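You operate a simulated robot arm through the tools that you are given. There is no shell and no other tool. Be economical: measure what you need, move in short steps, check, and stop when the job is done.

You run a simulated two-armed robot. Do the job below in one go: nothing can be reset, and whatever is moved stays where it is left.

Task
Steady the orange sensor, press its button, then switch it off; stand it on the yellow board.
Fine: lower the fence too; leave the speed dial and the other sensors as they are. Set down upright: what you pick out.
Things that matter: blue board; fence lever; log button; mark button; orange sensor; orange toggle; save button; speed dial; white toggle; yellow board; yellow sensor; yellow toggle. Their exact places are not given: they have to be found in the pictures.

Only the result counts: the job must be done as asked and must still hold three seconds after the hand-in. Knocking over, shifting, dropping, spilling or breaking anything else fails it.

Robot
Two 7-joint arms with two-finger parallel grippers on one trunk, on a base that drives. Base frame: it is fixed to the floor where the robot stands at the start and does not move with it; the origin is under the middle of the robot, x ahead of it, y to its left, z up. Units: cm, degrees, N and s.
The left shoulder is at the start at [6, 14.3, 95.5], the right one opposite. With the tool pointing down near the work surface each hand reaches from about 32 to 74 cm from the robot's upright axis, wherever it stands, measured 20 degrees to its own side. Places, roughly: blue board [80, -10, 80]; fence lever [40, 10, 70]; log button [50, -10, 90]; mark button [90, -10, 150]; orange toggle [60, -30, 100]; save button [50, -30, 90]; speed dial [40, 30, 70]; white toggle [100, -10, 160]; yellow board [80, -30, 80]; yellow toggle [60, -10, 100]. Payload 1.57 kg a hand.
Tool frame (each hand has its own): the origin (TCP) lies between the finger pads and is the grasp point; the fingertips stand 3 cm ahead of it; z points along the fingers, y is the line along which they close. The gripper opens to 11 cm. The fingers are 2.4 cm wide and 1.2 cm thick; the gripper's body (4.8 by 11.2 cm) begins 7.8 cm behind the TCP.
Orientation is that of the tool frame in the base frame, as a unit quaternion [x, y, z, w]. With the fingers straight down and closing along the base's y, the tool's x points along the base's -x, its y along +y and its z along -z.

Tools
- The arms move only by the tool send_rows. It takes "left_rows", "right_rows" or both (then of equal length, played together; a hand with none holds still); each is one flat list of numbers, 7 for each row, row after row: the shift along the base's x, y, z in units of 400 mm (1.0 is 400 mm), then the turn, a rotation vector about the base's x, y, z in units of 120 degrees (1.0 is 120 degrees), then the finger opening in cm, from 0 to 11. In form: [tx, ty, tz, ax, ay, az, grip, tx, ty, tz, ax, ay, az, grip, ...]. A call has 1 to 8 rows; each row is the pose to reach, as a shift and turn from the pose commanded when the call began. A call with a number of a shift or a turn outside -1 to 1 is refused whole. A row lasts 0.2 s, in which the tool goes at most 5 cm and 8.6 degrees; a call with a longer step from one row to the next is refused whole, and so is a gripper value outside its range. Where a pose cannot be reached the arm comes as near as it can. A force on the tool above 90 N (or 10 N above the force at the start of the call, whichever is more), or a blocked arm, ends the call early, and 0.2 s more pass. The fingers move at their own pace (about 4.5 cm/s each) and stop on an object; they squeeze with about 22 N. The grip force told is the motor's: it shows also when the fingers shut on nothing. Time passes only in rows, and 0.2 s behind the last, so rows that repeat a pose let the fingers close. It gives the time, the measured TCP pose, the force on the tool (base axes), the opening and the grip force at its end, in the units of the frame above (readings bear some noise), with the torque about the TCP (base axes, N m) and any sound that the robot's microphone picked up.
- Cameras (640 x 400 px; columns grow to the right, rows downward): "scene" is now at [3.07, -2.12, 154.85]; the picture's right is [-0.36, -0.93, 0.00], its down [-0.82, 0.32, -0.48] and it looks along [0.45, -0.17, -0.88] (base axes); focal length 266 px, centre (320, 200). "left" rides on the left gripper at [7, -1.6, -14.1] in its tool frame; the picture's right is [0.23, 0.97, 0.00], its down [-0.86, 0.20, -0.48] and it looks along [-0.47, 0.11, 0.88] (tool axes); focal length 222 px, centre (320, 200). "right" rides on the right gripper at [7, 1.6, -14.1] in its tool frame; the picture's right is [-0.23, 0.97, 0.00], its down [-0.86, -0.20, -0.48] and it looks along [-0.47, -0.11, 0.88] (tool axes); focal length 222 px, centre (320, 200).
- camera(camera): a new picture of that camera. No time passes.
- slide_trunk(by): slides the trunk up (or, below 0, down) by that many cm; the arms and the scene camera ride with it, the base frame stays. It gives what a move gives, with no picture.
- drive_base(legs): drives the robot by 1 to 6 legs, each [ahead, left, turn to the left] in cm, cm and degrees, along the robot's own axes; the way and the turn of a leg run together, so that a leg with both is an arc; at most 150 cm and 180 degrees a leg. The arms and the cameras ride along, it lands a little off, and it stops where it bumps. It gives what a move gives.
- aim_head(pan, tilt): turns the head with the scene camera to pan (to the left, within 86 degrees either way) and tilt (down, from -29 to 69), counted from straight ahead of the robot. It gives what a move gives.
- pixel_to_xyz(camera, pixels): for up to 12 pixels [column, row] of the newest picture of that camera ("zoom" is the newest enlarged one), the place [x, y, z] in the base frame of the surface seen there, good to about 0.3 cm. No time passes.
- zoom(camera, box): a new picture of the part [left, top, right, bottom] of that camera's present view, enlarged. No time passes.
- hand_in(): hands the job in; it is judged then, once.

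Work in short steps. Measure before you move; look again where a grasp or a placing could have gone wrong, and mend it. You have 80 turns and 58 pictures in all, those below and enlarged ones among them. Open the grippers and draw the arms clear of the work before you hand the job in, unless the task says otherwise; then end with one line.

The tools are called after "Request:" as name(argument=value, ...) on one line, values as JSON. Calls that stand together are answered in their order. send_rows: Moves the arms, as the interface text tells. Its arguments: {"type":"object","properties":{"left_rows":{"type":"array","items":{"type":"number"}},"right_rows":{"type":"array","items":{"type":"number"}}},"required":[]} The other tools are called the same way: slide_trunk (by) slides the trunk up or down; drive_base (legs) drives the base; aim_head (pan, tilt) turns the head that bears the scene camera; camera (camera) takes a picture; pixel_to_xyz (camera, pixels) gives the place of the surface under pixels of a picture; zoom (camera, box) takes an enlarged picture of a part of a camera's view; hand_in () hands the job in.

At the start:

```text
t: 0.0
left_ee_pos: [45.76, 6.21, 113.61]
left_tool_rot: [0.0, 1.0, 0.0, 0.001]
left_force: [0.5, -1.1, 0.6]
left_moment: [0.02, 0.0, 0.01]
left_opening: 11.02
left_grasp_force: 0.0
right_ee_pos: [41.73, -28.91, 107.78]
right_tool_rot: [0.0, 1.0, -0.001, -0.001]
right_force: [0.4, -0.6, -0.5]
right_moment: [-0.02, 0.03, 0.03]
right_opening: 10.99
right_grasp_force: 0.1
trunk travel left (down, up): [-55.4, 3.6]
robot x, y, heading: [0.32, 0.52, 0.0]
head pan, tilt: [-21.0, 61.5]
```

scene: 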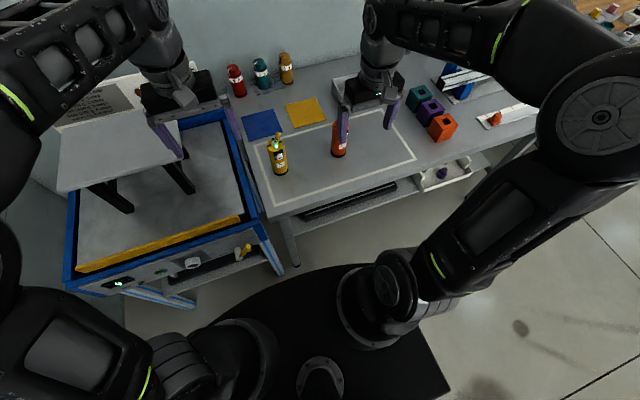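
right: 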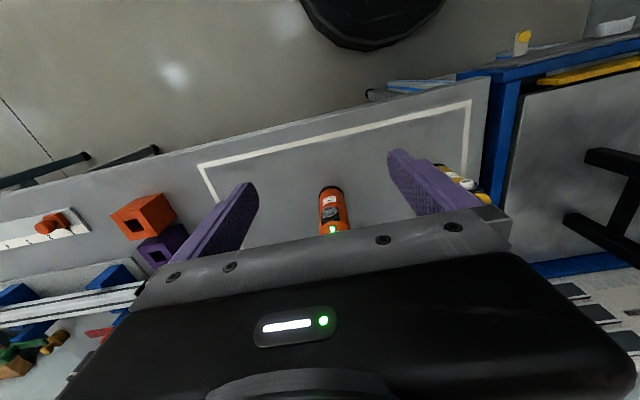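
left: 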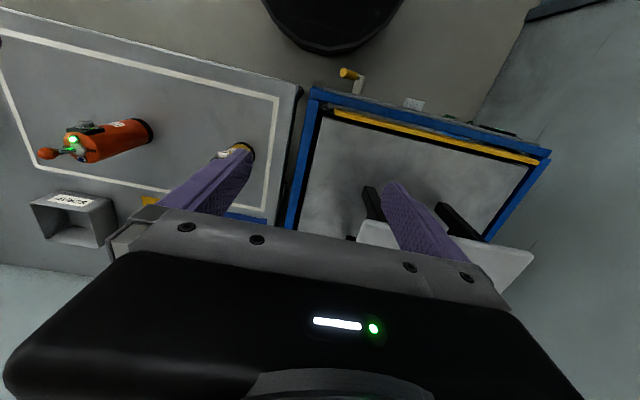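

The scene shows the orange sensor near (340,140), yellow sensor near (278,155), and boards at (262,124) and (306,112). I zoom for detail.

Request:
zoom(camera="scene", box=[220, 50, 420, 200])

Request:
zoom(camera="left", box=[0, 80, 200, 260])

Request:
zoom(camera="scene", box=[50, 180, 300, 320])

```text
2.67 times, centred on (320, 125) of scene
```

zoom: 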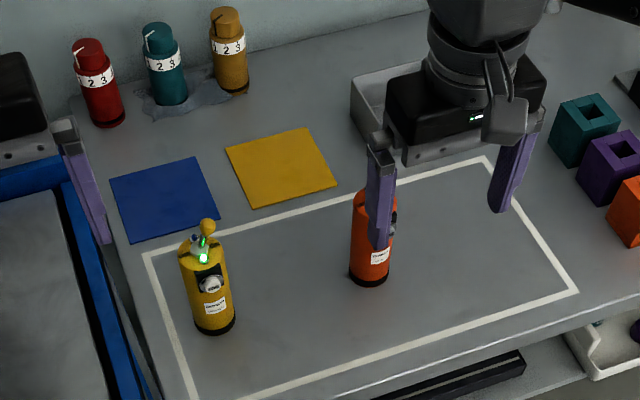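

```text
2.22 times, centred on (100, 170) of left
```

zoom: 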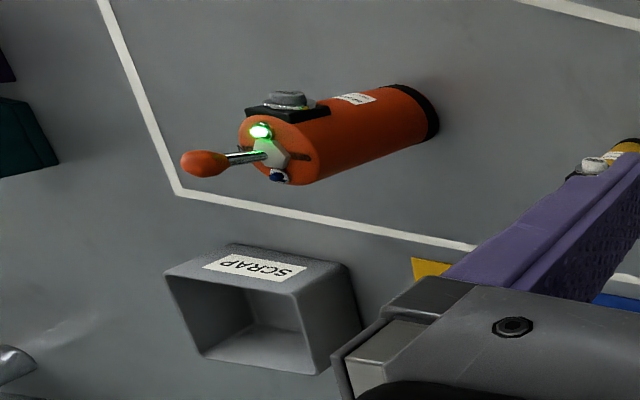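

```text
2.56 times, centred on (175, 250) of scene
```

zoom: 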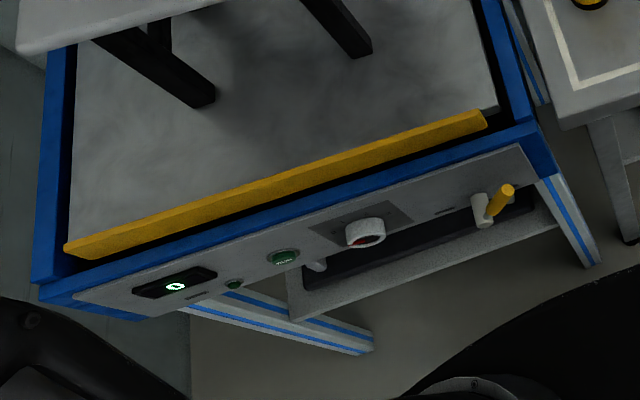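

Orange sensor has its button on the robot-facing side and a ball-ended toggle on top. I measure points on it in the left view, on the yellow board, and the lever.

Request:
pixel_to_xyz(camera="left", pixels=[[47, 154], [70, 153], [86, 160], [72, 140], [90, 125], [87, 134], [110, 142], [130, 135], [147, 130], [80, 148], [100, 155]])

Request:
pixel_to_xyz(camera="scene", pixels=[[291, 105], [317, 98], [325, 119], [300, 127], [306, 112], [246, 247], [238, 260], [192, 264], [100, 265], [230, 225], [240, 236], [343, 140]])

Request:
zoom(camera="right", box=[270, 150, 400, 250])

```text
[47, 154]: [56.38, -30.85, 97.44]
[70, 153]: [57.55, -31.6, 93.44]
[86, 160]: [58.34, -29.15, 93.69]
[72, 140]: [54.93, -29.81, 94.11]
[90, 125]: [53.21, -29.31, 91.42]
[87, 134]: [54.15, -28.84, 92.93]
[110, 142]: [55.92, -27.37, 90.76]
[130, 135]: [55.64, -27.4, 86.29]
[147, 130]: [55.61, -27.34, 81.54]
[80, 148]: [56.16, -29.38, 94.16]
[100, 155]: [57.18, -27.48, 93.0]
```

```text
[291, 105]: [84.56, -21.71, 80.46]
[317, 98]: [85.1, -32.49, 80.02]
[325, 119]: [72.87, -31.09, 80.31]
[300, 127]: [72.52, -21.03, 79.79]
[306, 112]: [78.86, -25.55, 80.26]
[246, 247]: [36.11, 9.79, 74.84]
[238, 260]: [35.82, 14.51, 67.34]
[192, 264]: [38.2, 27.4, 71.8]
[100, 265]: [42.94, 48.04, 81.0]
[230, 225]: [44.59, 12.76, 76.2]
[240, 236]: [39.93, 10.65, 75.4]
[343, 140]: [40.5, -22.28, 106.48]
```

```text
4.00 times, centred on (335, 200) of right
```

zoom: 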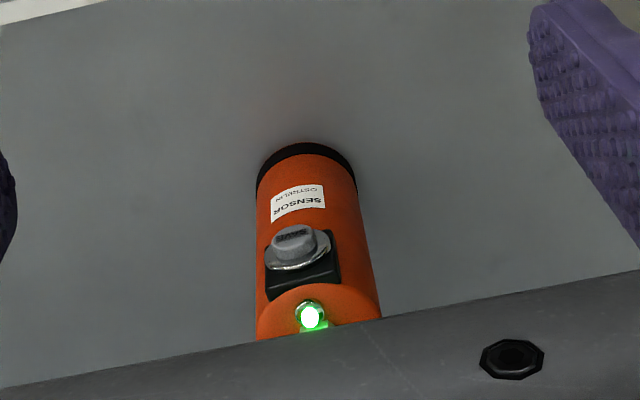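

The orange body's axis is near (56,-29.8), top at z≈94, its button facing −x at z≈91. I'll turn the right hand to a side-grasp attitude while drawing it toward −y, clear of the table items; first half.

Request:
send_rows(right_rows=[0.0048, -0.0396, -0.0083, 0.0232, -0.0332, 0.0446, 9, 0.0097, -0.0792, -0.0167, 0.0465, -0.0664, 0.0893, 9, 0.0145, -0.1188, -0.025, 0.0697, -0.0996, 0.134, 9, 0.0193, -0.1583, -0.0333, 0.0929, -0.1327, 0.1786, 9, 0.0242, -0.1979, -0.0417, 0.1162, -0.1659, 0.2232, 9, 0.029, -0.2375, -0.05, 0.1394, -0.1991, 0.2679, 9])

Request:
send_rows(right_rows=[0.0048, -0.0396, -0.0083, 0.0232, -0.0332, 0.0446, 9, 0.0097, -0.0792, -0.0167, 0.0465, -0.0664, 0.0893, 9, 0.0145, -0.1188, -0.025, 0.0697, -0.0996, 0.134, 9, 0.0193, -0.1583, -0.0333, 0.0929, -0.1327, 0.1786, 9, 0.0242, -0.1979, -0.0417, 0.1162, -0.1659, 0.2232, 9, 0.029, -0.2375, -0.05, 0.1394, -0.1991, 0.2679, 9])

Request:
camera(camera="scene")

```text
t: 1.4
left_ee_pos: [45.77, 6.06, 113.44]
left_tool_rot: [0.0, 1.0, 0.0, 0.0]
left_force: [0.0, -0.4, -0.7]
left_moment: [0.03, 0.01, 0.0]
left_opening: 10.97
left_grasp_force: 0.0
right_ee_pos: [42.89, -38.45, 105.85]
right_tool_rot: [-0.274, 0.929, 0.143, 0.204]
right_force: [-0.1, -0.4, -0.4]
right_moment: [0.02, 0.02, 0.0]
right_opening: 8.99
right_grasp_force: 0.0
trunk travel left (down, up): [-55.4, 3.6]
robot x, y, heading: [0.2, 0.02, 0.0]
head pan, tilt: [-21.0, 61.5]
```

```text
t: 2.8
left_ee_pos: [45.7, 6.14, 113.57]
left_tool_rot: [0.0, 1.0, 0.0, 0.001]
left_force: [-0.9, 1.3, -0.1]
left_moment: [-0.02, -0.03, -0.01]
left_opening: 11.0
left_grasp_force: 0.1
right_ee_pos: [43.86, -43.95, 102.99]
right_tool_rot: [-0.449, 0.798, 0.248, 0.315]
right_force: [-0.1, 0.2, 0.8]
right_moment: [0.01, 0.03, 0.01]
right_opening: 9.02
right_grasp_force: 0.1
right hand out of reach, approached as far as the arm can: row 4, 5, 6
trunk travel left (down, up): [-55.4, 3.6]
robot x, y, heading: [0.18, 0.36, 0.1]
head pan, tilt: [-21.0, 61.5]
```

```text
50 pictures are left
```

scene: 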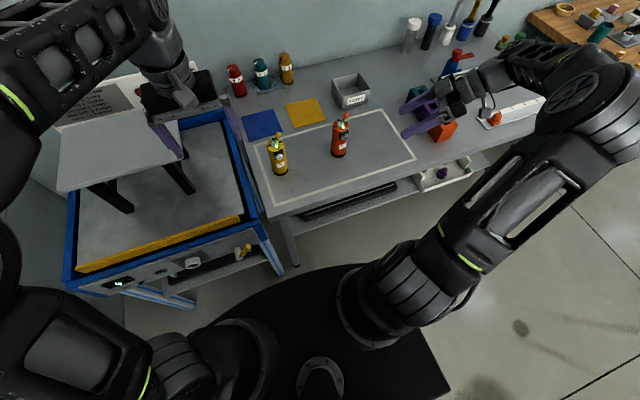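

The sensor is now visible at (341,135); I zoom and measure.

Request:
zoom(camera="scene", box=[310, 100, 374, 170])

Request:
pixel_to_xyz(camera="scene", pixels=[[346, 116], [340, 122], [341, 136], [340, 155], [278, 165], [350, 90], [436, 130], [440, 178], [300, 212], [348, 105], [332, 80], [369, 84]])

```text
5.71 times, centred on (342, 135) of scene
```

zoom: 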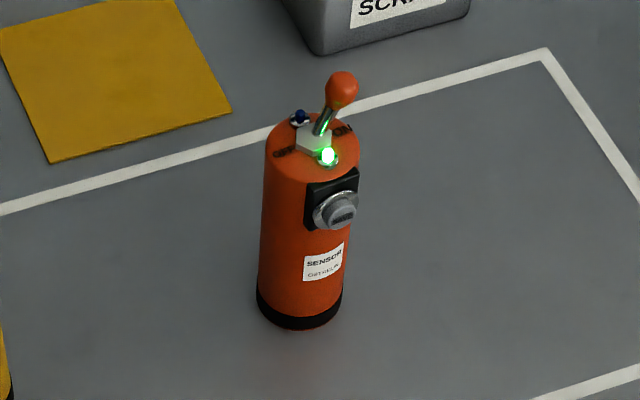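

```text
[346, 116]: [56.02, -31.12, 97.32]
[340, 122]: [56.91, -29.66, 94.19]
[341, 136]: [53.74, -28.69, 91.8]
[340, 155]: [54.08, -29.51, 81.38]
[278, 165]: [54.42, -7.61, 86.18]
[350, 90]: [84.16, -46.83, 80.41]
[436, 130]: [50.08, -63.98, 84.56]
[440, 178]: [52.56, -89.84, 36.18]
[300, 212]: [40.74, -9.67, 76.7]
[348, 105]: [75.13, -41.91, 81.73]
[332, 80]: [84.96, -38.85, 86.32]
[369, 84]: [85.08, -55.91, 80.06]
```

I measure the details directly in the enlarged picture.

Request:
pixel_to_xyz(camera="zoom", pixels=[[343, 88], [322, 125], [312, 142], [280, 155], [345, 132], [342, 213], [318, 205], [300, 117], [302, 300], [270, 240], [345, 245], [332, 178]])

```text
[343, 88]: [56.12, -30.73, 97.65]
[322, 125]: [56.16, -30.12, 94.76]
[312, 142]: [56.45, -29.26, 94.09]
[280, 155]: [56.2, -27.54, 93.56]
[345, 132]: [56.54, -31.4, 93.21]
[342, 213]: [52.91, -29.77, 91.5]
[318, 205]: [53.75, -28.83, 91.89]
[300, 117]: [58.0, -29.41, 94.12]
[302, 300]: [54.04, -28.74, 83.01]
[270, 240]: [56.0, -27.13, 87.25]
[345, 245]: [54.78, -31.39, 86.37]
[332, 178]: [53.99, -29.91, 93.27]
```

The side attitude was just out of reach at that pose. I move in toward the pre-grasp area (keeping the commanded turn) to see whether it is attained there.

Request:
send_rows(right_rows=[0.05, 0.05, -0.05, 0, 0, 0, 9, 0.1, 0.1, -0.1, 0, 0, 0, 9, 0.15, 0.12, -0.13, 0, 0, 0, 9, 0.15, 0.12, -0.13, 0, 0, 0, 9])

```text
t: 3.8
left_ee_pos: [45.68, 6.06, 113.65]
left_tool_rot: [0.0, 1.0, 0.0, 0.001]
left_force: [-0.1, -0.3, -0.4]
left_moment: [0.01, -0.03, 0.03]
left_opening: 10.95
left_grasp_force: 0.0
right_ee_pos: [49.81, -39.12, 97.62]
right_tool_rot: [-0.449, 0.798, 0.249, 0.315]
right_force: [0.7, 0.1, -0.3]
right_moment: [0.0, 0.02, -0.02]
right_opening: 8.99
right_grasp_force: 0.0
trunk travel left (down, up): [-55.4, 3.6]
robot x, y, heading: [-0.22, -0.0, -0.2]
head pan, tilt: [-21.0, 61.5]
```

The arm holds a nearly good attitude: fingers pointing (0.28,0.68,−0.68). I roll −8.8° about the finger axis to level the closing line, and move to 9 cm short of the grasp.

Request:
send_rows(right_rows=[0.033, 0.03, -0.05, -0.0068, -0.0166, 0.0166, 9, 0.066, 0.06, -0.1, -0.0137, -0.0332, 0.0332, 9, 0.1, 0.0875, -0.15, -0.0205, -0.0498, 0.0498, 9, 0.1, 0.0875, -0.15, -0.0205, -0.0498, 0.0498, 9])

Request:
camera(camera="right")

```text
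t: 4.8
left_ee_pos: [45.77, 6.21, 113.57]
left_tool_rot: [-0.001, 1.0, 0.0, 0.002]
left_force: [0.8, 0.9, -0.2]
left_moment: [0.03, -0.01, -0.02]
left_opening: 10.99
left_grasp_force: 0.0
right_ee_pos: [53.82, -35.6, 91.74]
right_tool_rot: [-0.51, 0.761, 0.224, 0.334]
right_force: [1.4, -0.7, -0.6]
right_moment: [0.0, 0.03, -0.04]
right_opening: 8.98
right_grasp_force: 0.0
trunk travel left (down, up): [-55.4, 3.6]
robot x, y, heading: [-0.32, 0.39, -0.1]
head pan, tilt: [-21.0, 61.5]
```

```text
48 pictures are left
```

right: 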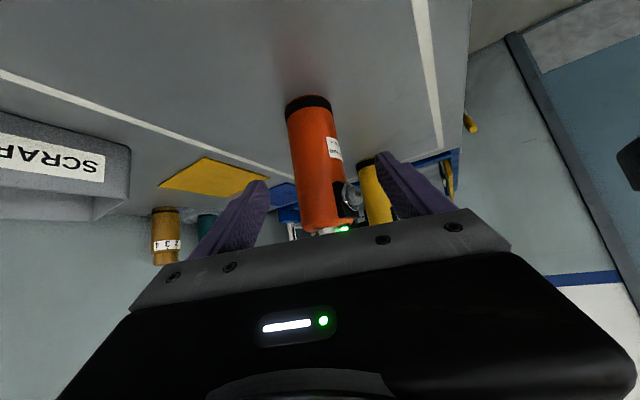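

The sensor stands centred between the open fingers at (318,165). I advance 9 cm along the fingers and then look.

Request:
send_rows(right_rows=[0.0156, 0.0381, -0.039, 0, 0, 0, 9, 0.0312, 0.0762, -0.078, 0, 0, 0, 9, 0.0469, 0.1144, -0.117, 0, 0, 0, 9, 0.0625, 0.1525, -0.156, 0, 0, 0, 9, 0.0625, 0.1525, -0.156, 0, 0, 0, 9])

Request:
zoom(camera="scene", box=[290, 80, 420, 180])

```text
t: 6.0
left_ee_pos: [45.58, 6.19, 113.54]
left_tool_rot: [0.0, 1.0, 0.0, 0.001]
left_force: [0.8, -0.3, 0.7]
left_moment: [-0.02, 0.0, -0.03]
left_opening: 11.01
left_grasp_force: 0.0
right_ee_pos: [56.31, -29.53, 85.5]
right_tool_rot: [-0.509, 0.761, 0.224, 0.334]
right_force: [0.3, 0.2, 0.0]
right_moment: [0.03, 0.01, -0.02]
right_opening: 9.0
right_grasp_force: 0.0
trunk travel left (down, up): [-55.4, 3.6]
robot x, y, heading: [-0.13, -0.23, 0.1]
head pan, tilt: [-21.0, 61.5]
```

```text
4.00 times, centred on (355, 130) of scene
```

zoom: 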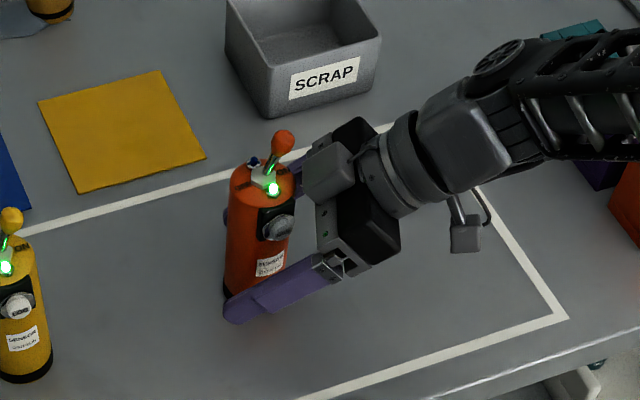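

Fingers straddle the body well below the button. I close the gripper.

Request:
send_rows(right_rows=[0, 0, 0, 0, 0, 0, 7, 0, 0, 0, 0, 0, 0, 5.5, 0, 0, 0, 0, 0, 0, 4, 0, 0, 0, 0, 0, 0, 3, 0, 0, 0, 0, 0, 0, 2, 0, 0, 0, 0, 0, 0, 2])

Request:
zoom(camera="scene", box=[310, 100, 374, 170])

Request:
pixel_to_xyz(camera="zoom", pixels=[[343, 88], [342, 213]])

```text
t: 7.4
left_ee_pos: [45.8, 6.1, 113.69]
left_tool_rot: [0.0, 1.0, 0.0, 0.0]
left_force: [0.2, -1.2, -1.0]
left_moment: [0.01, -0.02, 0.0]
left_opening: 11.0
left_grasp_force: 0.1
right_ee_pos: [56.25, -29.46, 85.45]
right_tool_rot: [-0.509, 0.761, 0.224, 0.333]
right_force: [0.2, 0.4, 0.3]
right_moment: [0.03, -0.05, -0.01]
right_opening: 5.16
right_grasp_force: 22.0
trunk travel left (down, up): [-55.4, 3.6]
robot x, y, heading: [-0.12, -0.25, 0.1]
head pan, tilt: [-21.0, 61.5]
```

```text
5.71 times, centred on (342, 135) of scene
```

zoom: 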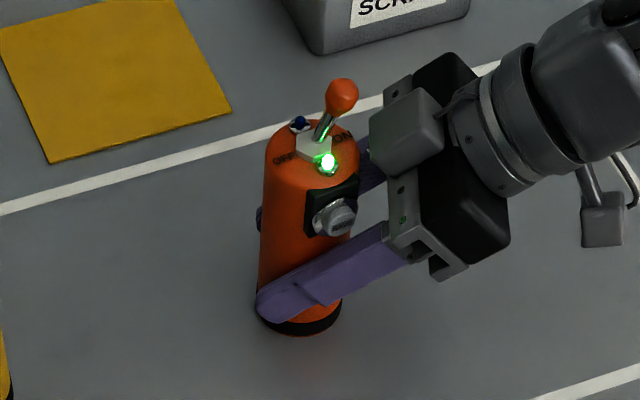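

```text
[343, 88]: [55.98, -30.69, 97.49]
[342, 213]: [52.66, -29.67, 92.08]
```

It is firmly held (5.16 cm, 22 N), and OFF is labelled on the +y side, ON at −y. I check the height of the right hand's parts before bringing the left hand in.

Request:
pixel_to_xyz(camera="zoom", pixels=[[405, 120], [440, 70], [430, 180], [520, 90], [590, 50], [380, 150], [600, 10], [342, 215]])

Request:
send_rows(left_rows=[0.01, -0.12, -0.03, 0, 0, 0, 5, 0.02, -0.24, -0.06, 0, 0, 0, 2, 0.03, -0.36, -0.09, 0, 0, 0, 0, 0.04, -0.48, -0.12, 0, 0, 0, 0, 0.05, -0.6, -0.15, 0, 0, 0, 0, 0.06, -0.7, -0.17, 0, 0, 0, 0, 0.07, -0.8, -0.19, 0, 0, 0, 0, 0.07, -0.87, -0.2, 0, 0, 0, 0])

Request:
camera(camera="scene")

```text
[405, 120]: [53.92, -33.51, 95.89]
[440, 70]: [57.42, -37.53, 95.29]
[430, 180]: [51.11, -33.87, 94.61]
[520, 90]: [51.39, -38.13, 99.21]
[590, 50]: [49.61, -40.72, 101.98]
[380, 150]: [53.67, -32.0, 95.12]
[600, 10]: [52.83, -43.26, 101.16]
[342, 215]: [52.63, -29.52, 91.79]
```

```text
t: 9.2
left_ee_pos: [44.01, -19.96, 110.55]
left_tool_rot: [-0.004, 0.999, -0.025, 0.023]
left_force: [-0.1, 0.8, -0.2]
left_moment: [-0.07, 0.05, -0.01]
left_opening: 0.0
left_grasp_force: 21.1
left hand out of reach, approached as far as the arm can: row 5, 6, 7, 8
right_ee_pos: [56.43, -29.19, 85.49]
right_tool_rot: [-0.51, 0.761, 0.224, 0.332]
right_force: [0.1, 0.2, 0.3]
right_moment: [0.0, 0.02, 0.01]
right_opening: 5.13
right_grasp_force: 22.5
trunk travel left (down, up): [-55.4, 3.6]
robot x, y, heading: [0.01, 0.1, 0.1]
head pan, tilt: [-21.0, 61.5]
```

```text
45 pictures are left
```

scene: 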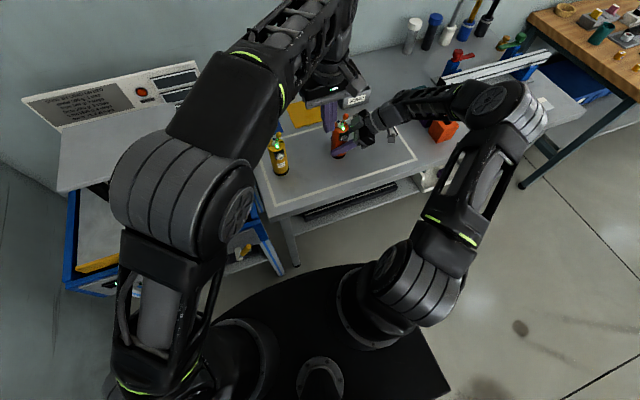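

The left hand is limited at y≈−20 with that yaw. I try yawing it −40° (hand turned toward −y) while continuing toward the area above the button.

Request:
send_rows(left_rows=[0.0, 0, 0, 0, 0, -0.0667, 0, 0, 0, 0, 0, 0, -0.1333, 0, 0.02, -0.04, -0.02, 0, 0, -0.2, 0, 0.04, -0.08, -0.04, 0, 0, -0.2667, 0, 0.06, -0.12, -0.06, 0, 0, -0.3333, 0, 0.09, -0.18, -0.1, 0, 0, -0.3333, 0, 0.12, -0.235, -0.13, 0, 0, -0.3333, 0])

```text
t: 10.8
left_ee_pos: [43.05, -27.04, 105.67]
left_tool_rot: [0.319, 0.947, -0.031, 0.024]
left_force: [0.6, -0.9, 0.5]
left_moment: [0.05, -0.06, 0.02]
left_opening: 0.0
left_grasp_force: 21.0
left hand out of reach, approached as far as the arm can: row 3, 4, 5, 6, 7
right_ee_pos: [56.35, -29.72, 85.37]
right_tool_rot: [-0.51, 0.76, 0.226, 0.333]
right_force: [0.8, 0.4, 1.0]
right_moment: [-0.05, -0.04, 0.04]
right_opening: 5.16
right_grasp_force: 22.0
trunk travel left (down, up): [-55.4, 3.6]
robot x, y, heading: [-0.04, -0.17, 0.1]
head pan, tilt: [-21.0, 61.5]
```

It got further (43,−27,105.7). I continue with more yaw and lower.

Request:
send_rows(left_rows=[0.02, -0.01, -0.03, 0, 0, -0.06, 0, 0.04, -0.02, -0.06, 0, 0, -0.12, 0, 0.07, -0.03, -0.1, 0, 0, -0.18, 0, 0.1, -0.04, -0.13, 0, 0, -0.24, 0, 0.13, -0.05, -0.16, 0, 0, -0.28, 0])

```text
t: 12.0
left_ee_pos: [47.68, -26.13, 98.99]
left_tool_rot: [0.597, 0.802, -0.034, 0.006]
left_force: [0.9, 0.5, -0.3]
left_moment: [0.0, 0.06, 0.0]
left_opening: 0.0
left_grasp_force: 21.7
left hand out of reach, approached as far as the arm can: row 1, 2, 3, 4, 5
right_ee_pos: [56.33, -29.45, 85.4]
right_tool_rot: [-0.509, 0.761, 0.225, 0.333]
right_force: [1.1, 0.5, 1.6]
right_moment: [-0.01, -0.03, 0.04]
right_opening: 5.13
right_grasp_force: 21.6
trunk travel left (down, up): [-55.4, 3.6]
robot x, y, heading: [-0.08, -0.28, -0.1]
head pan, tilt: [-21.0, 61.5]
```

Near: (47.7,−26.1,99). I tilt the fingers 30° toward −y so the wrist can stay back, aiming for a spot in front of the button.

Request:
send_rows(left_rows=[0.0, -0.01, -0.02, -0.0625, 0, 0, 0, 0.0, -0.02, -0.04, -0.125, 0, 0, 0, 0.0, -0.035, -0.06, -0.1875, 0, 0, 0, 0.01, -0.045, -0.08, -0.25, 0, 0, 0, 0.015, -0.045, -0.1, -0.25, 0, 0, 0])

Request:
zoom(camera="scene", box=[290, 80, 420, 180])

Request:
camera(camera="left")

```text
t: 13.2
left_ee_pos: [48.23, -27.98, 94.93]
left_tool_rot: [0.575, 0.766, -0.241, 0.159]
left_force: [0.0, 0.3, -0.3]
left_moment: [-0.02, -0.03, -0.01]
left_opening: 0.0
left_grasp_force: 21.5
right_ee_pos: [56.24, -29.57, 85.43]
right_tool_rot: [-0.51, 0.761, 0.224, 0.333]
right_force: [0.0, 0.3, -0.6]
right_moment: [0.02, 0.01, 0.02]
right_opening: 5.14
right_grasp_force: 22.3
trunk travel left (down, up): [-55.4, 3.6]
robot x, y, heading: [-0.25, 0.19, -0.3]
head pan, tilt: [-21.0, 61.5]
```

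```text
4.00 times, centred on (355, 130) of scene
```

zoom: 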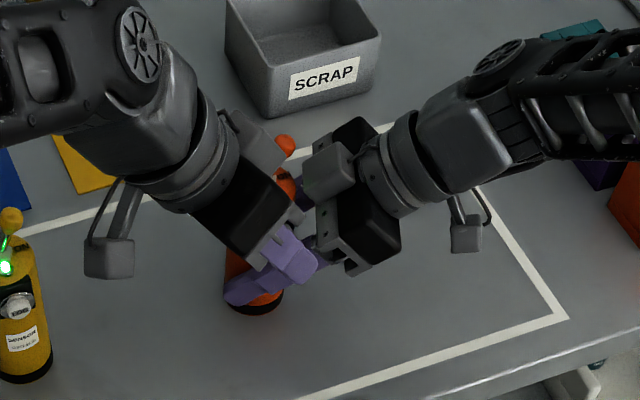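

```text
43 pictures are left
```

left: 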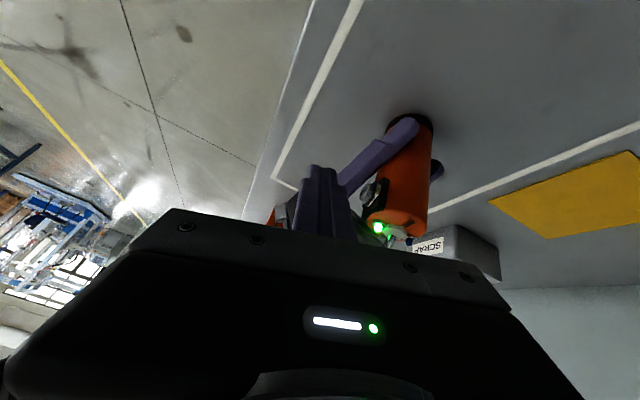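

The left tip is at about (48.1,−29.6,92.4), clear in front of the button. I lower it 1.7 cm and approach to just short of contact.

Request:
send_rows(left_rows=[0.02, -0.005, -0.02, 0, 0, 0, 0, 0.035, -0.01, -0.0425, 0, 0, 0, 0, 0.045, -0.01, -0.0425, 0, 0, 0, 0])

Request:
zoom(camera="left", box=[260, 90, 500, 250])

```text
t: 14.0
left_ee_pos: [49.95, -28.21, 93.25]
left_tool_rot: [0.575, 0.766, -0.239, 0.158]
left_force: [-0.7, -0.5, -0.1]
left_moment: [0.0, -0.01, 0.02]
left_opening: 0.0
left_grasp_force: 21.7
right_ee_pos: [56.17, -29.47, 85.38]
right_tool_rot: [-0.509, 0.761, 0.225, 0.334]
right_force: [0.1, 0.4, -0.5]
right_moment: [-0.03, -0.01, 0.04]
right_opening: 5.13
right_grasp_force: 22.5
trunk travel left (down, up): [-55.4, 3.6]
robot x, y, heading: [0.01, 0.22, -0.1]
head pan, tilt: [-21.0, 61.5]
```

```text
2.50 times, centred on (380, 170) of left
```

zoom: 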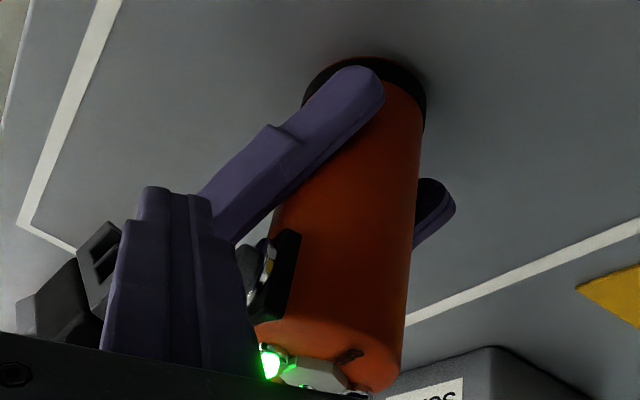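

The finger faces the button with a small gap. I press in small steps along +x, reading the force and sound.

Request:
send_rows(left_rows=[0.005, 0, 0, 0, 0, 0, 0, 0.01, 0, 0, 0, 0, 0, 0, 0.015, 0, 0, 0, 0, 0, 0, 0.02, 0, 0, 0, 0, 0, 0])

```text
t: 15.0
left_ee_pos: [50.78, -28.29, 93.16]
left_tool_rot: [0.575, 0.766, -0.239, 0.159]
left_force: [0.7, 0.4, -0.2]
left_moment: [-0.03, 0.01, -0.02]
left_opening: 0.04
left_grasp_force: 21.5
right_ee_pos: [56.21, -29.58, 85.38]
right_tool_rot: [-0.509, 0.761, 0.225, 0.334]
right_force: [0.0, -0.1, -1.4]
right_moment: [0.0, 0.0, 0.0]
right_opening: 5.16
right_grasp_force: 22.1
trunk travel left (down, up): [-55.4, 3.6]
robot x, y, heading: [-0.4, 0.0, -0.4]
head pan, tilt: [-21.0, 61.5]
```

No contact yet; I continue in small steps.

Request:
send_rows(left_rows=[0.004, 0, 0, 0, 0, 0, 0, 0.008, 0, 0, 0, 0, 0, 0, 0.012, 0, 0, 0, 0, 0, 0])

```text
t: 15.8
left_ee_pos: [51.32, -28.13, 93.16]
left_tool_rot: [0.575, 0.766, -0.24, 0.158]
left_force: [0.5, 0.5, -0.4]
left_moment: [0.01, -0.02, 0.01]
left_opening: 0.0
left_grasp_force: 21.0
right_ee_pos: [56.28, -29.55, 85.42]
right_tool_rot: [-0.51, 0.761, 0.225, 0.333]
right_force: [-0.2, -0.4, -1.9]
right_moment: [-0.01, -0.01, 0.02]
right_opening: 5.13
right_grasp_force: 21.7
trunk travel left (down, up): [-55.4, 3.6]
robot x, y, heading: [0.07, 0.22, -0.3]
head pan, tilt: [-21.0, 61.5]
```

Request:
zoom(camera="left", box=[300, 140, 420, 250])

Request:
send_rows(left_rows=[0.004, 0, 0, 0, 0, 0, 0, 0.008, 0, 0, 0, 0, 0, 0])

```text
3.64 times, centred on (360, 195) of left
```

zoom: 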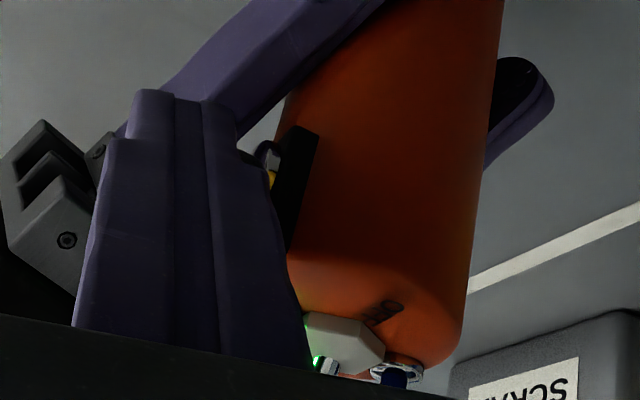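

```text
t: 16.4
left_ee_pos: [51.56, -28.28, 93.17]
left_tool_rot: [0.575, 0.766, -0.239, 0.158]
left_force: [-2.5, 0.5, -0.5]
left_moment: [0.02, 0.02, -0.08]
left_opening: 0.01
left_grasp_force: 20.9
right_ee_pos: [56.29, -29.53, 85.36]
right_tool_rot: [-0.51, 0.761, 0.225, 0.333]
right_force: [2.5, -0.6, -1.1]
right_moment: [0.03, 0.15, 0.03]
right_opening: 5.16
right_grasp_force: 22.1
trunk travel left (down, up): [-55.4, 3.6]
robot x, y, heading: [-0.01, -0.29, -0.0]
head pan, tilt: [-21.0, 61.5]
heard: click
```

Contact (2.5 N) and a click: the button is pressed. I back off and look.

Request:
send_rows(left_rows=[-0.02, 0, 0, 0, 0, 0, 0, -0.05, 0.01, 0.03, 0, 0, 0, 0, -0.06, 0.03, 0.1, 0, 0, 0, 0, -0.06, 0.03, 0.15, 0, 0, 0, 0])

Request:
camera(camera="left")

Request:
zoom(camera="scene", box=[290, 80, 420, 180])

```text
t: 17.4
left_ee_pos: [48.98, -27.03, 99.09]
left_tool_rot: [0.575, 0.766, -0.239, 0.158]
left_force: [0.2, -0.7, 0.1]
left_moment: [0.02, 0.0, -0.02]
left_opening: 0.0
left_grasp_force: 21.2
right_ee_pos: [56.36, -29.54, 85.29]
right_tool_rot: [-0.509, 0.761, 0.225, 0.333]
right_force: [-0.8, -0.2, -1.4]
right_moment: [0.0, -0.01, 0.02]
right_opening: 5.12
right_grasp_force: 22.3
trunk travel left (down, up): [-55.4, 3.6]
robot x, y, heading: [-0.12, -0.43, -0.1]
head pan, tilt: [-21.0, 61.5]
```

```text
40 pictures are left
```

left: 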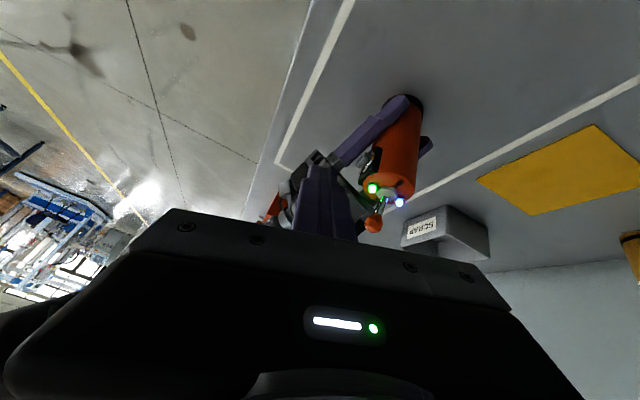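

```text
4.00 times, centred on (355, 130) of scene
```

zoom: 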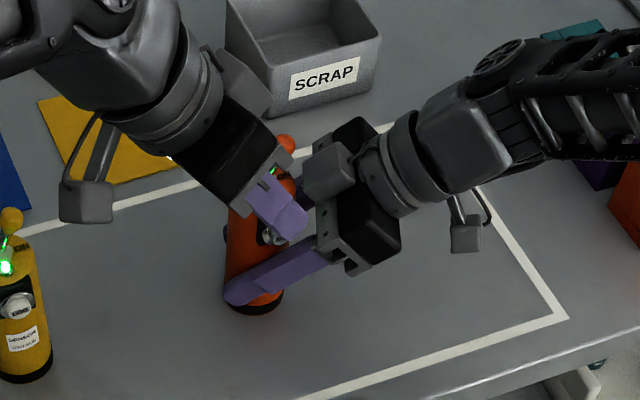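

The sensor's second (blue) lamp is now lit, so the press registered. For the toggle I pinch the ball (≈(56.2,−30.9,97.4)) and carry it to +y (OFF); first I go above it with fingers slightly open.

Request:
send_rows(left_rows=[0.03, 0, 0.08, 0, 0, 0, 1, 0.08, -0.01, 0.125, 0, 0, 0, 3.4, 0.13, -0.03, 0.125, 0, 0, 0, 3.4, 0.183, -0.045, 0.125, 0, 0, 0, 3.4, 0.183, -0.045, 0.125, 0, 0, 0, 3.4])

Request:
camera(camera="left")

```text
t: 18.6
left_ee_pos: [56.43, -28.71, 104.2]
left_tool_rot: [0.575, 0.766, -0.24, 0.158]
left_force: [-0.5, 0.6, -0.5]
left_moment: [-0.01, -0.02, 0.0]
left_opening: 3.4
left_grasp_force: 0.0
right_ee_pos: [56.35, -29.52, 85.47]
right_tool_rot: [-0.51, 0.761, 0.225, 0.333]
right_force: [-0.1, 0.4, -1.1]
right_moment: [0.03, 0.01, 0.02]
right_opening: 5.14
right_grasp_force: 21.5
trunk travel left (down, up): [-55.4, 3.6]
robot x, y, heading: [-0.04, 0.3, 0.1]
head pan, tilt: [-21.0, 61.5]
```

```text
38 pictures are left
```

left: 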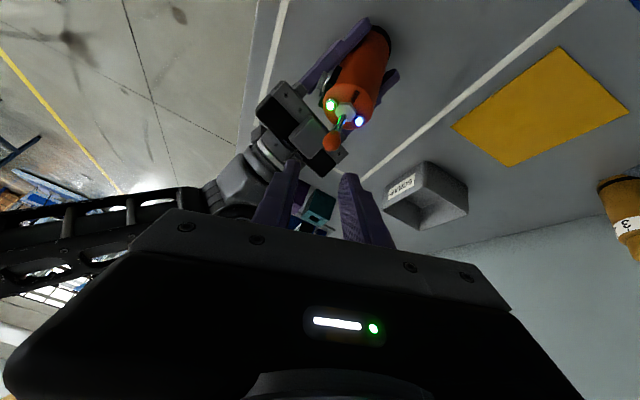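

I measure ball and the right hand's block in this view to check the clearance for the −x finger.

Request:
pixel_to_xyz(camera="left", pixels=[[332, 142], [312, 128], [318, 142], [325, 157], [300, 140], [338, 152], [310, 125], [293, 166], [349, 178]])

Request:
zoom(camera="left", box=[260, 70, 400, 200])

```text
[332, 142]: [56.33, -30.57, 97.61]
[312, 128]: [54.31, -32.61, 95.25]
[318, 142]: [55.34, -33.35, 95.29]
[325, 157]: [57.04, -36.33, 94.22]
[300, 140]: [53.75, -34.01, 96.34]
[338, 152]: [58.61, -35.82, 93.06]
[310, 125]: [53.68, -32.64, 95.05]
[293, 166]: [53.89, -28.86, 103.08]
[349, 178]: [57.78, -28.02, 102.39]
```

```text
3.08 times, centred on (330, 135) of left
```

zoom: 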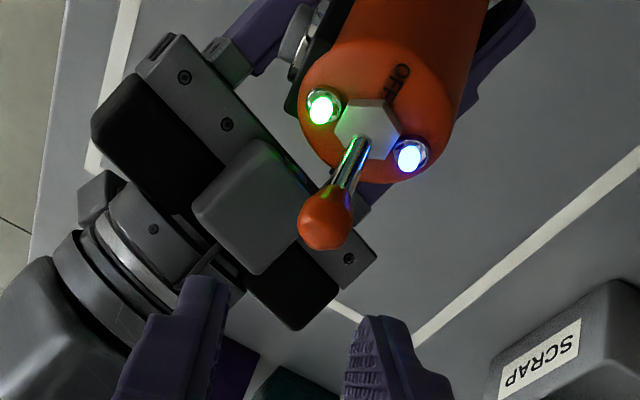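

There is about 1.4 cm clearance over the block. I lower so the ball is between the tips, then close on it.

Request:
send_rows(left_rows=[0, -0.006, -0.04, 0, 0, 0, 3.4, 0, -0.012, -0.08, 0, 0, 0, 3.4, 0, -0.0175, -0.1175, 0, 0, 0, 3.4, 0, -0.0175, -0.1175, 0, 0, 0, 3.4])

Request:
zoom(camera="left", box=[260, 70, 400, 200])

```text
t: 19.6
left_ee_pos: [56.53, -29.51, 99.44]
left_tool_rot: [0.575, 0.766, -0.24, 0.158]
left_force: [-0.7, 0.4, 0.1]
left_moment: [0.03, 0.0, 0.0]
left_opening: 3.41
left_grasp_force: 0.0
right_ee_pos: [56.29, -29.57, 85.45]
right_tool_rot: [-0.509, 0.761, 0.224, 0.334]
right_force: [-0.9, -0.1, -1.4]
right_moment: [0.01, 0.03, 0.03]
right_opening: 5.13
right_grasp_force: 22.3
trunk travel left (down, up): [-55.4, 3.6]
robot x, y, heading: [0.16, 0.07, -0.2]
head pan, tilt: [-21.0, 61.5]
```

```text
3.08 times, centred on (330, 135) of left
```

zoom: 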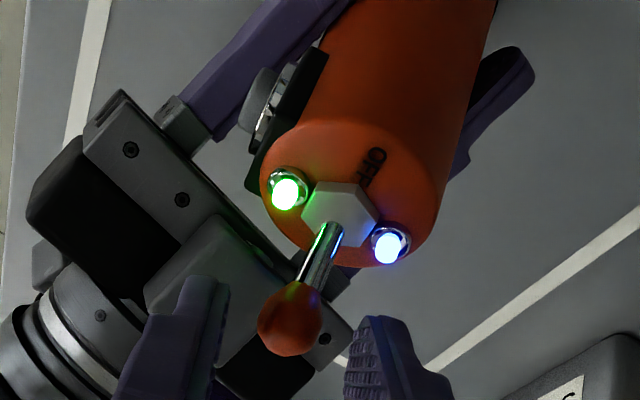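

The ball sits between the tips. I close on it.

Request:
send_rows(left_rows=[0, 0, 0, 0, 0, 0, 2.4, 0, 0, 0, 0, 0, 0, 1.6, 0, 0, 0, 0, 0, 0, 1.0, 0, 0, 0, 0, 0, 0, 0.8])

Request:
zoom(camera="left", box=[260, 70, 400, 200])

```text
t: 20.6
left_ee_pos: [56.59, -29.43, 99.59]
left_tool_rot: [0.575, 0.766, -0.24, 0.158]
left_force: [0.3, -1.3, -0.2]
left_moment: [-0.01, -0.04, -0.02]
left_opening: 1.51
left_grasp_force: 22.5
right_ee_pos: [56.3, -29.48, 85.48]
right_tool_rot: [-0.509, 0.761, 0.225, 0.333]
right_force: [0.5, 0.6, -0.1]
right_moment: [-0.07, -0.04, 0.03]
right_opening: 5.16
right_grasp_force: 22.2
trunk travel left (down, up): [-55.4, 3.6]
robot x, y, heading: [0.19, -0.06, -0.2]
head pan, tilt: [-21.0, 61.5]
```

```text
3.08 times, centred on (330, 135) of left
```

zoom: 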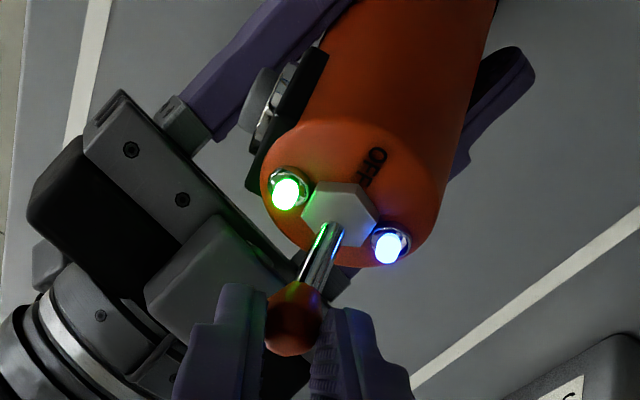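

The ball is pinched (1.51 cm). I carry it along +y over an arc.

Request:
send_rows(left_rows=[0, 0.0125, 0.004, 0, 0, 0, 0.8, 0, 0.025, 0.007, 0, 0, 0, 0.8, 0, 0.0375, 0.008, 0, 0, 0, 0.8, 0, 0.05, 0.007, 0, 0, 0, 0.8, 0, 0.0625, 0.005, 0, 0, 0, 0.8, 0, 0.075, 0.0, 0, 0, 0, 0.8])

Request:
zoom(camera="left", box=[260, 70, 400, 200])

```text
t: 22.0
left_ee_pos: [56.42, -26.49, 99.44]
left_tool_rot: [0.575, 0.766, -0.239, 0.158]
left_force: [-0.1, 0.6, -0.1]
left_moment: [0.03, -0.03, 0.0]
left_opening: 0.78
left_grasp_force: 0.0
right_ee_pos: [56.21, -29.62, 85.46]
right_tool_rot: [-0.509, 0.761, 0.225, 0.333]
right_force: [0.8, -0.2, -0.8]
right_moment: [0.01, -0.01, -0.02]
right_opening: 5.15
right_grasp_force: 22.1
trunk travel left (down, up): [-55.4, 3.6]
robot x, y, heading: [0.12, -0.3, 0.1]
head pan, tilt: [-21.0, 61.5]
```

```text
3.08 times, centred on (330, 135) of left
```

zoom: 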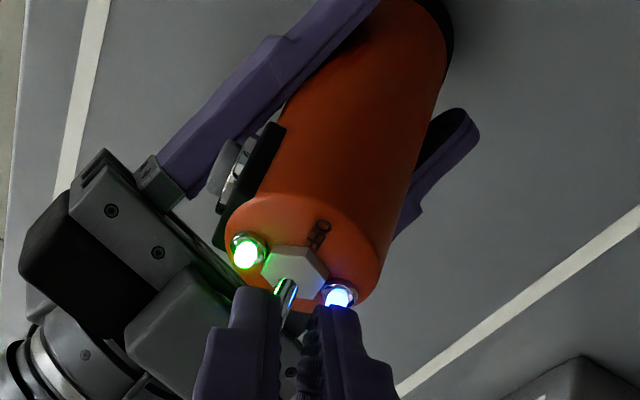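

The fingers slipped off the ball; the lever is still ON. I'll push it from the −y side with closed fingers instead: rise, make the fingers steeper (+20° about x) and test reach above the −y side.

Request:
send_rows(left_rows=[0, 0.02, 0.06, 0, 0, 0, 0.8, 0, 0.02, 0.14, 0.04, 0, 0, 0, 0, -0.05, 0.14, 0.1, 0, 0, 0, 0.01, -0.1, 0.14, 0.1667, 0, 0, 0, 0.0125, -0.14, 0.14, 0.1667, 0, 0, 0, 0.0125, -0.14, 0.14, 0.1667, 0, 0, 0])

Request:
zoom(camera="left", box=[220, 40, 460, 240])

```text
t: 23.4
left_ee_pos: [54.88, -27.18, 103.63]
left_tool_rot: [0.587, 0.787, -0.16, 0.102]
left_force: [-0.3, -1.1, 0.3]
left_moment: [0.0, -0.03, -0.03]
left_opening: 0.0
left_grasp_force: 21.7
left hand out of reach, approached as far as the arm can: row 3, 4, 5, 6
right_ee_pos: [56.3, -29.53, 85.44]
right_tool_rot: [-0.509, 0.761, 0.225, 0.333]
right_force: [0.1, 0.4, -1.3]
right_moment: [-0.02, 0.01, -0.02]
right_opening: 5.13
right_grasp_force: 21.8
trunk travel left (down, up): [-55.4, 3.6]
robot x, y, heading: [0.31, 0.11, -0.0]
head pan, tilt: [-21.0, 61.5]
```

```text
2.00 times, centred on (340, 140) of left
```

zoom: 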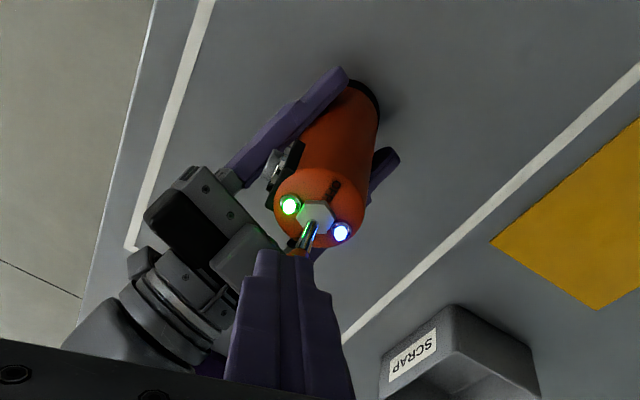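

The steeper pose is out of reach there, so I'll bring the held sensor 9 cm nearer: left hand goes up and aside, then the right lifts 1 cm, shifts +y, and lowers.

Request:
send_rows(left_rows=[-0.02, 0.05, 0.08, 0, 0, 0, 0, -0.05, 0.1, 0.15, 0, 0, 0, 0, -0.08, 0.18, 0.2, 0, 0, 0, 0, -0.1, 0.25, 0.22, 0, 0, 0, 0])

Request:
send_rows(right_rows=[0, 0, 0.0125, 0, 0, 0, 2, 0, 0, 0.025, 0, 0, 0, 2, 0, 0.05, 0.025, 0, 0, 0, 2, 0, 0.1, 0.025, 0, 0, 0, 2, 0, 0.15, 0.025, 0, 0, 0, 2, 0, 0.2, 0.025, 0, 0, 0, 2, 0, 0.225, 0.025, 0, 0, 0, 2, 0, 0.225, 0.025, 0, 0, 0, 2])

Request:
camera(camera="scene")

```text
t: 24.4
left_ee_pos: [50.98, -17.2, 112.45]
left_tool_rot: [0.588, 0.786, -0.161, 0.101]
left_force: [0.6, 0.8, -0.2]
left_moment: [-0.03, 0.0, 0.01]
left_opening: 0.0
left_grasp_force: 20.8
right_ee_pos: [56.18, -29.42, 85.51]
right_tool_rot: [-0.509, 0.761, 0.224, 0.333]
right_force: [0.2, 0.5, -0.9]
right_moment: [0.02, -0.01, -0.01]
right_opening: 5.12
right_grasp_force: 21.5
trunk travel left (down, up): [-55.4, 3.6]
robot x, y, heading: [-0.15, 0.36, 0.1]
head pan, tilt: [-21.0, 61.5]
```

```text
t: 26.2
left_ee_pos: [50.98, -17.25, 112.35]
left_tool_rot: [0.587, 0.787, -0.16, 0.101]
left_force: [-0.4, 0.8, -0.3]
left_moment: [-0.01, 0.01, 0.02]
left_opening: 0.01
left_grasp_force: 21.4
right_ee_pos: [56.28, -20.62, 86.4]
right_tool_rot: [-0.509, 0.761, 0.225, 0.334]
right_force: [0.1, 0.1, -1.5]
right_moment: [0.0, -0.01, 0.01]
right_opening: 5.14
right_grasp_force: 22.1
trunk travel left (down, up): [-55.4, 3.6]
robot x, y, heading: [0.14, 0.17, 0.1]
head pan, tilt: [-21.0, 61.5]
```

```text
32 pictures are left
```

scene: 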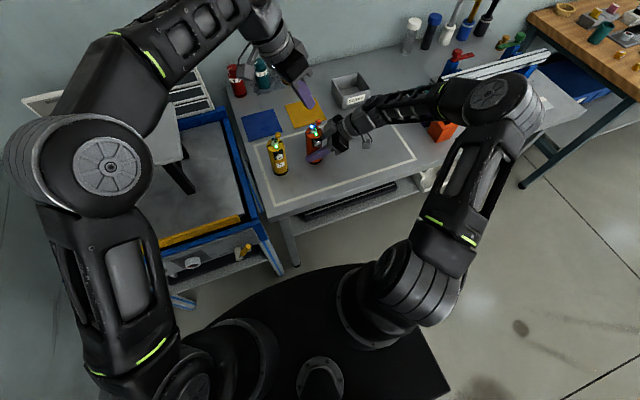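

Sensor moved. I lower it back to the table and bring the left hand, now vertical, above the −y side of the ball (expected at (56.3,−21.9,97.3)).

Request:
send_rows(right_rows=[0, 0, -0.0125, 0, 0, 0, 2, 0, 0, -0.0235, 0, 0, 0, 2, 0, 0, -0.0235, 0, 0, 0, 2])

Request:
send_rows(left_rows=[0.04, -0.05, -0.02, 0.06, 0, 0, 0, 0.08, -0.1, -0.05, 0.12, 0, 0, 0, 0.12, -0.15, -0.09, 0.18, 0, 0, 0, 0.149, -0.195, -0.13, 0.183, 0, 0, 0, 0.149, -0.195, -0.16, 0.183, 0, 0, 0])

Request:
zoom(camera="left", box=[220, 40, 460, 240])

Request:
zoom(camera="scene", box=[250, 80, 380, 180])

```text
t: 27.0
left_ee_pos: [51.01, -17.24, 112.42]
left_tool_rot: [0.587, 0.787, -0.161, 0.102]
left_force: [-0.2, 0.8, 1.1]
left_moment: [-0.03, 0.03, -0.01]
left_opening: 0.0
left_grasp_force: 21.3
right_ee_pos: [56.35, -20.63, 85.43]
right_tool_rot: [-0.509, 0.761, 0.225, 0.333]
right_force: [-0.5, 1.0, -1.0]
right_moment: [-0.01, -0.04, -0.02]
right_opening: 5.12
right_grasp_force: 22.0
trunk travel left (down, up): [-55.4, 3.6]
robot x, y, heading: [-0.1, -0.14, -0.1]
head pan, tilt: [-21.0, 61.5]
```

```text
t: 28.2
left_ee_pos: [47.42, -15.5, 110.71]
left_tool_rot: [0.595, 0.801, -0.062, 0.028]
left_force: [-0.5, 1.3, 0.9]
left_moment: [-0.03, -0.01, -0.02]
left_opening: 0.02
left_grasp_force: 21.7
left hand out of reach, approached as far as the arm can: row 1, 2, 3, 4, 5
right_ee_pos: [56.34, -20.54, 85.49]
right_tool_rot: [-0.51, 0.761, 0.224, 0.332]
right_force: [1.3, 0.7, -1.8]
right_moment: [-0.02, -0.02, -0.02]
right_opening: 5.14
right_grasp_force: 22.0
trunk travel left (down, up): [-55.4, 3.6]
robot x, y, heading: [0.15, 0.52, -0.3]
head pan, tilt: [-21.0, 61.5]
```

```text
2.00 times, centred on (340, 140) of left
```

zoom: 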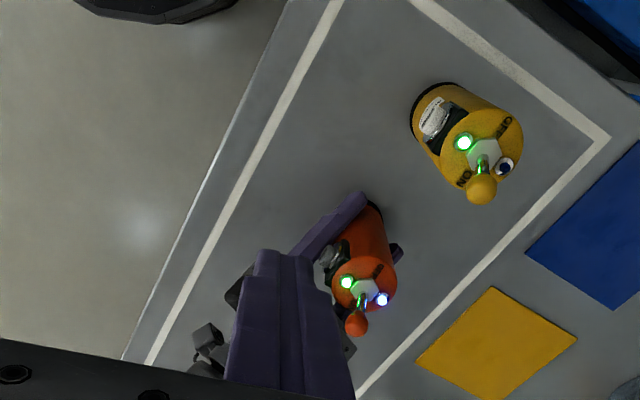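

```text
4.00 times, centred on (315, 130) of scene
```

zoom: 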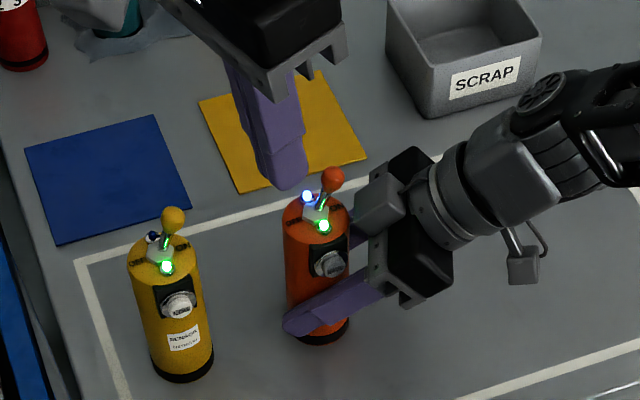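

Reach seems limited at this height. I go lower and relax the yaw by 25° while moving toward the ball's −y side.

Request:
send_rows(left_rows=[0.02, -0.02, -0.04, 0, 0, 0.05, 0, 0.05, -0.05, -0.08, 0, 0, 0.1, 0, 0.09, -0.09, -0.12, 0, 0, 0.15, 0, 0.13, -0.13, -0.16, 0, 0, 0.2, 0, 0.17, -0.17, -0.17, 0, 0, 0.2, 0, 0.22, -0.2, -0.17, 0, 0, 0.2, 0])

```text
t: 29.6
left_ee_pos: [53.28, -21.69, 104.3]
left_tool_rot: [0.416, 0.907, -0.055, 0.041]
left_force: [-0.5, 0.2, -0.1]
left_moment: [0.0, 0.01, 0.03]
left_opening: 0.01
left_grasp_force: 21.0
left hand out of reach, approached as far as the arm can: row 5, 6
right_ee_pos: [56.4, -20.7, 85.38]
right_tool_rot: [-0.509, 0.761, 0.224, 0.333]
right_force: [0.4, -0.1, -0.7]
right_moment: [0.05, -0.07, 0.0]
right_opening: 5.12
right_grasp_force: 21.9
trunk travel left (down, up): [-55.4, 3.6]
robot x, y, heading: [0.1, 0.67, -0.1]
head pan, tilt: [-21.0, 61.5]
```

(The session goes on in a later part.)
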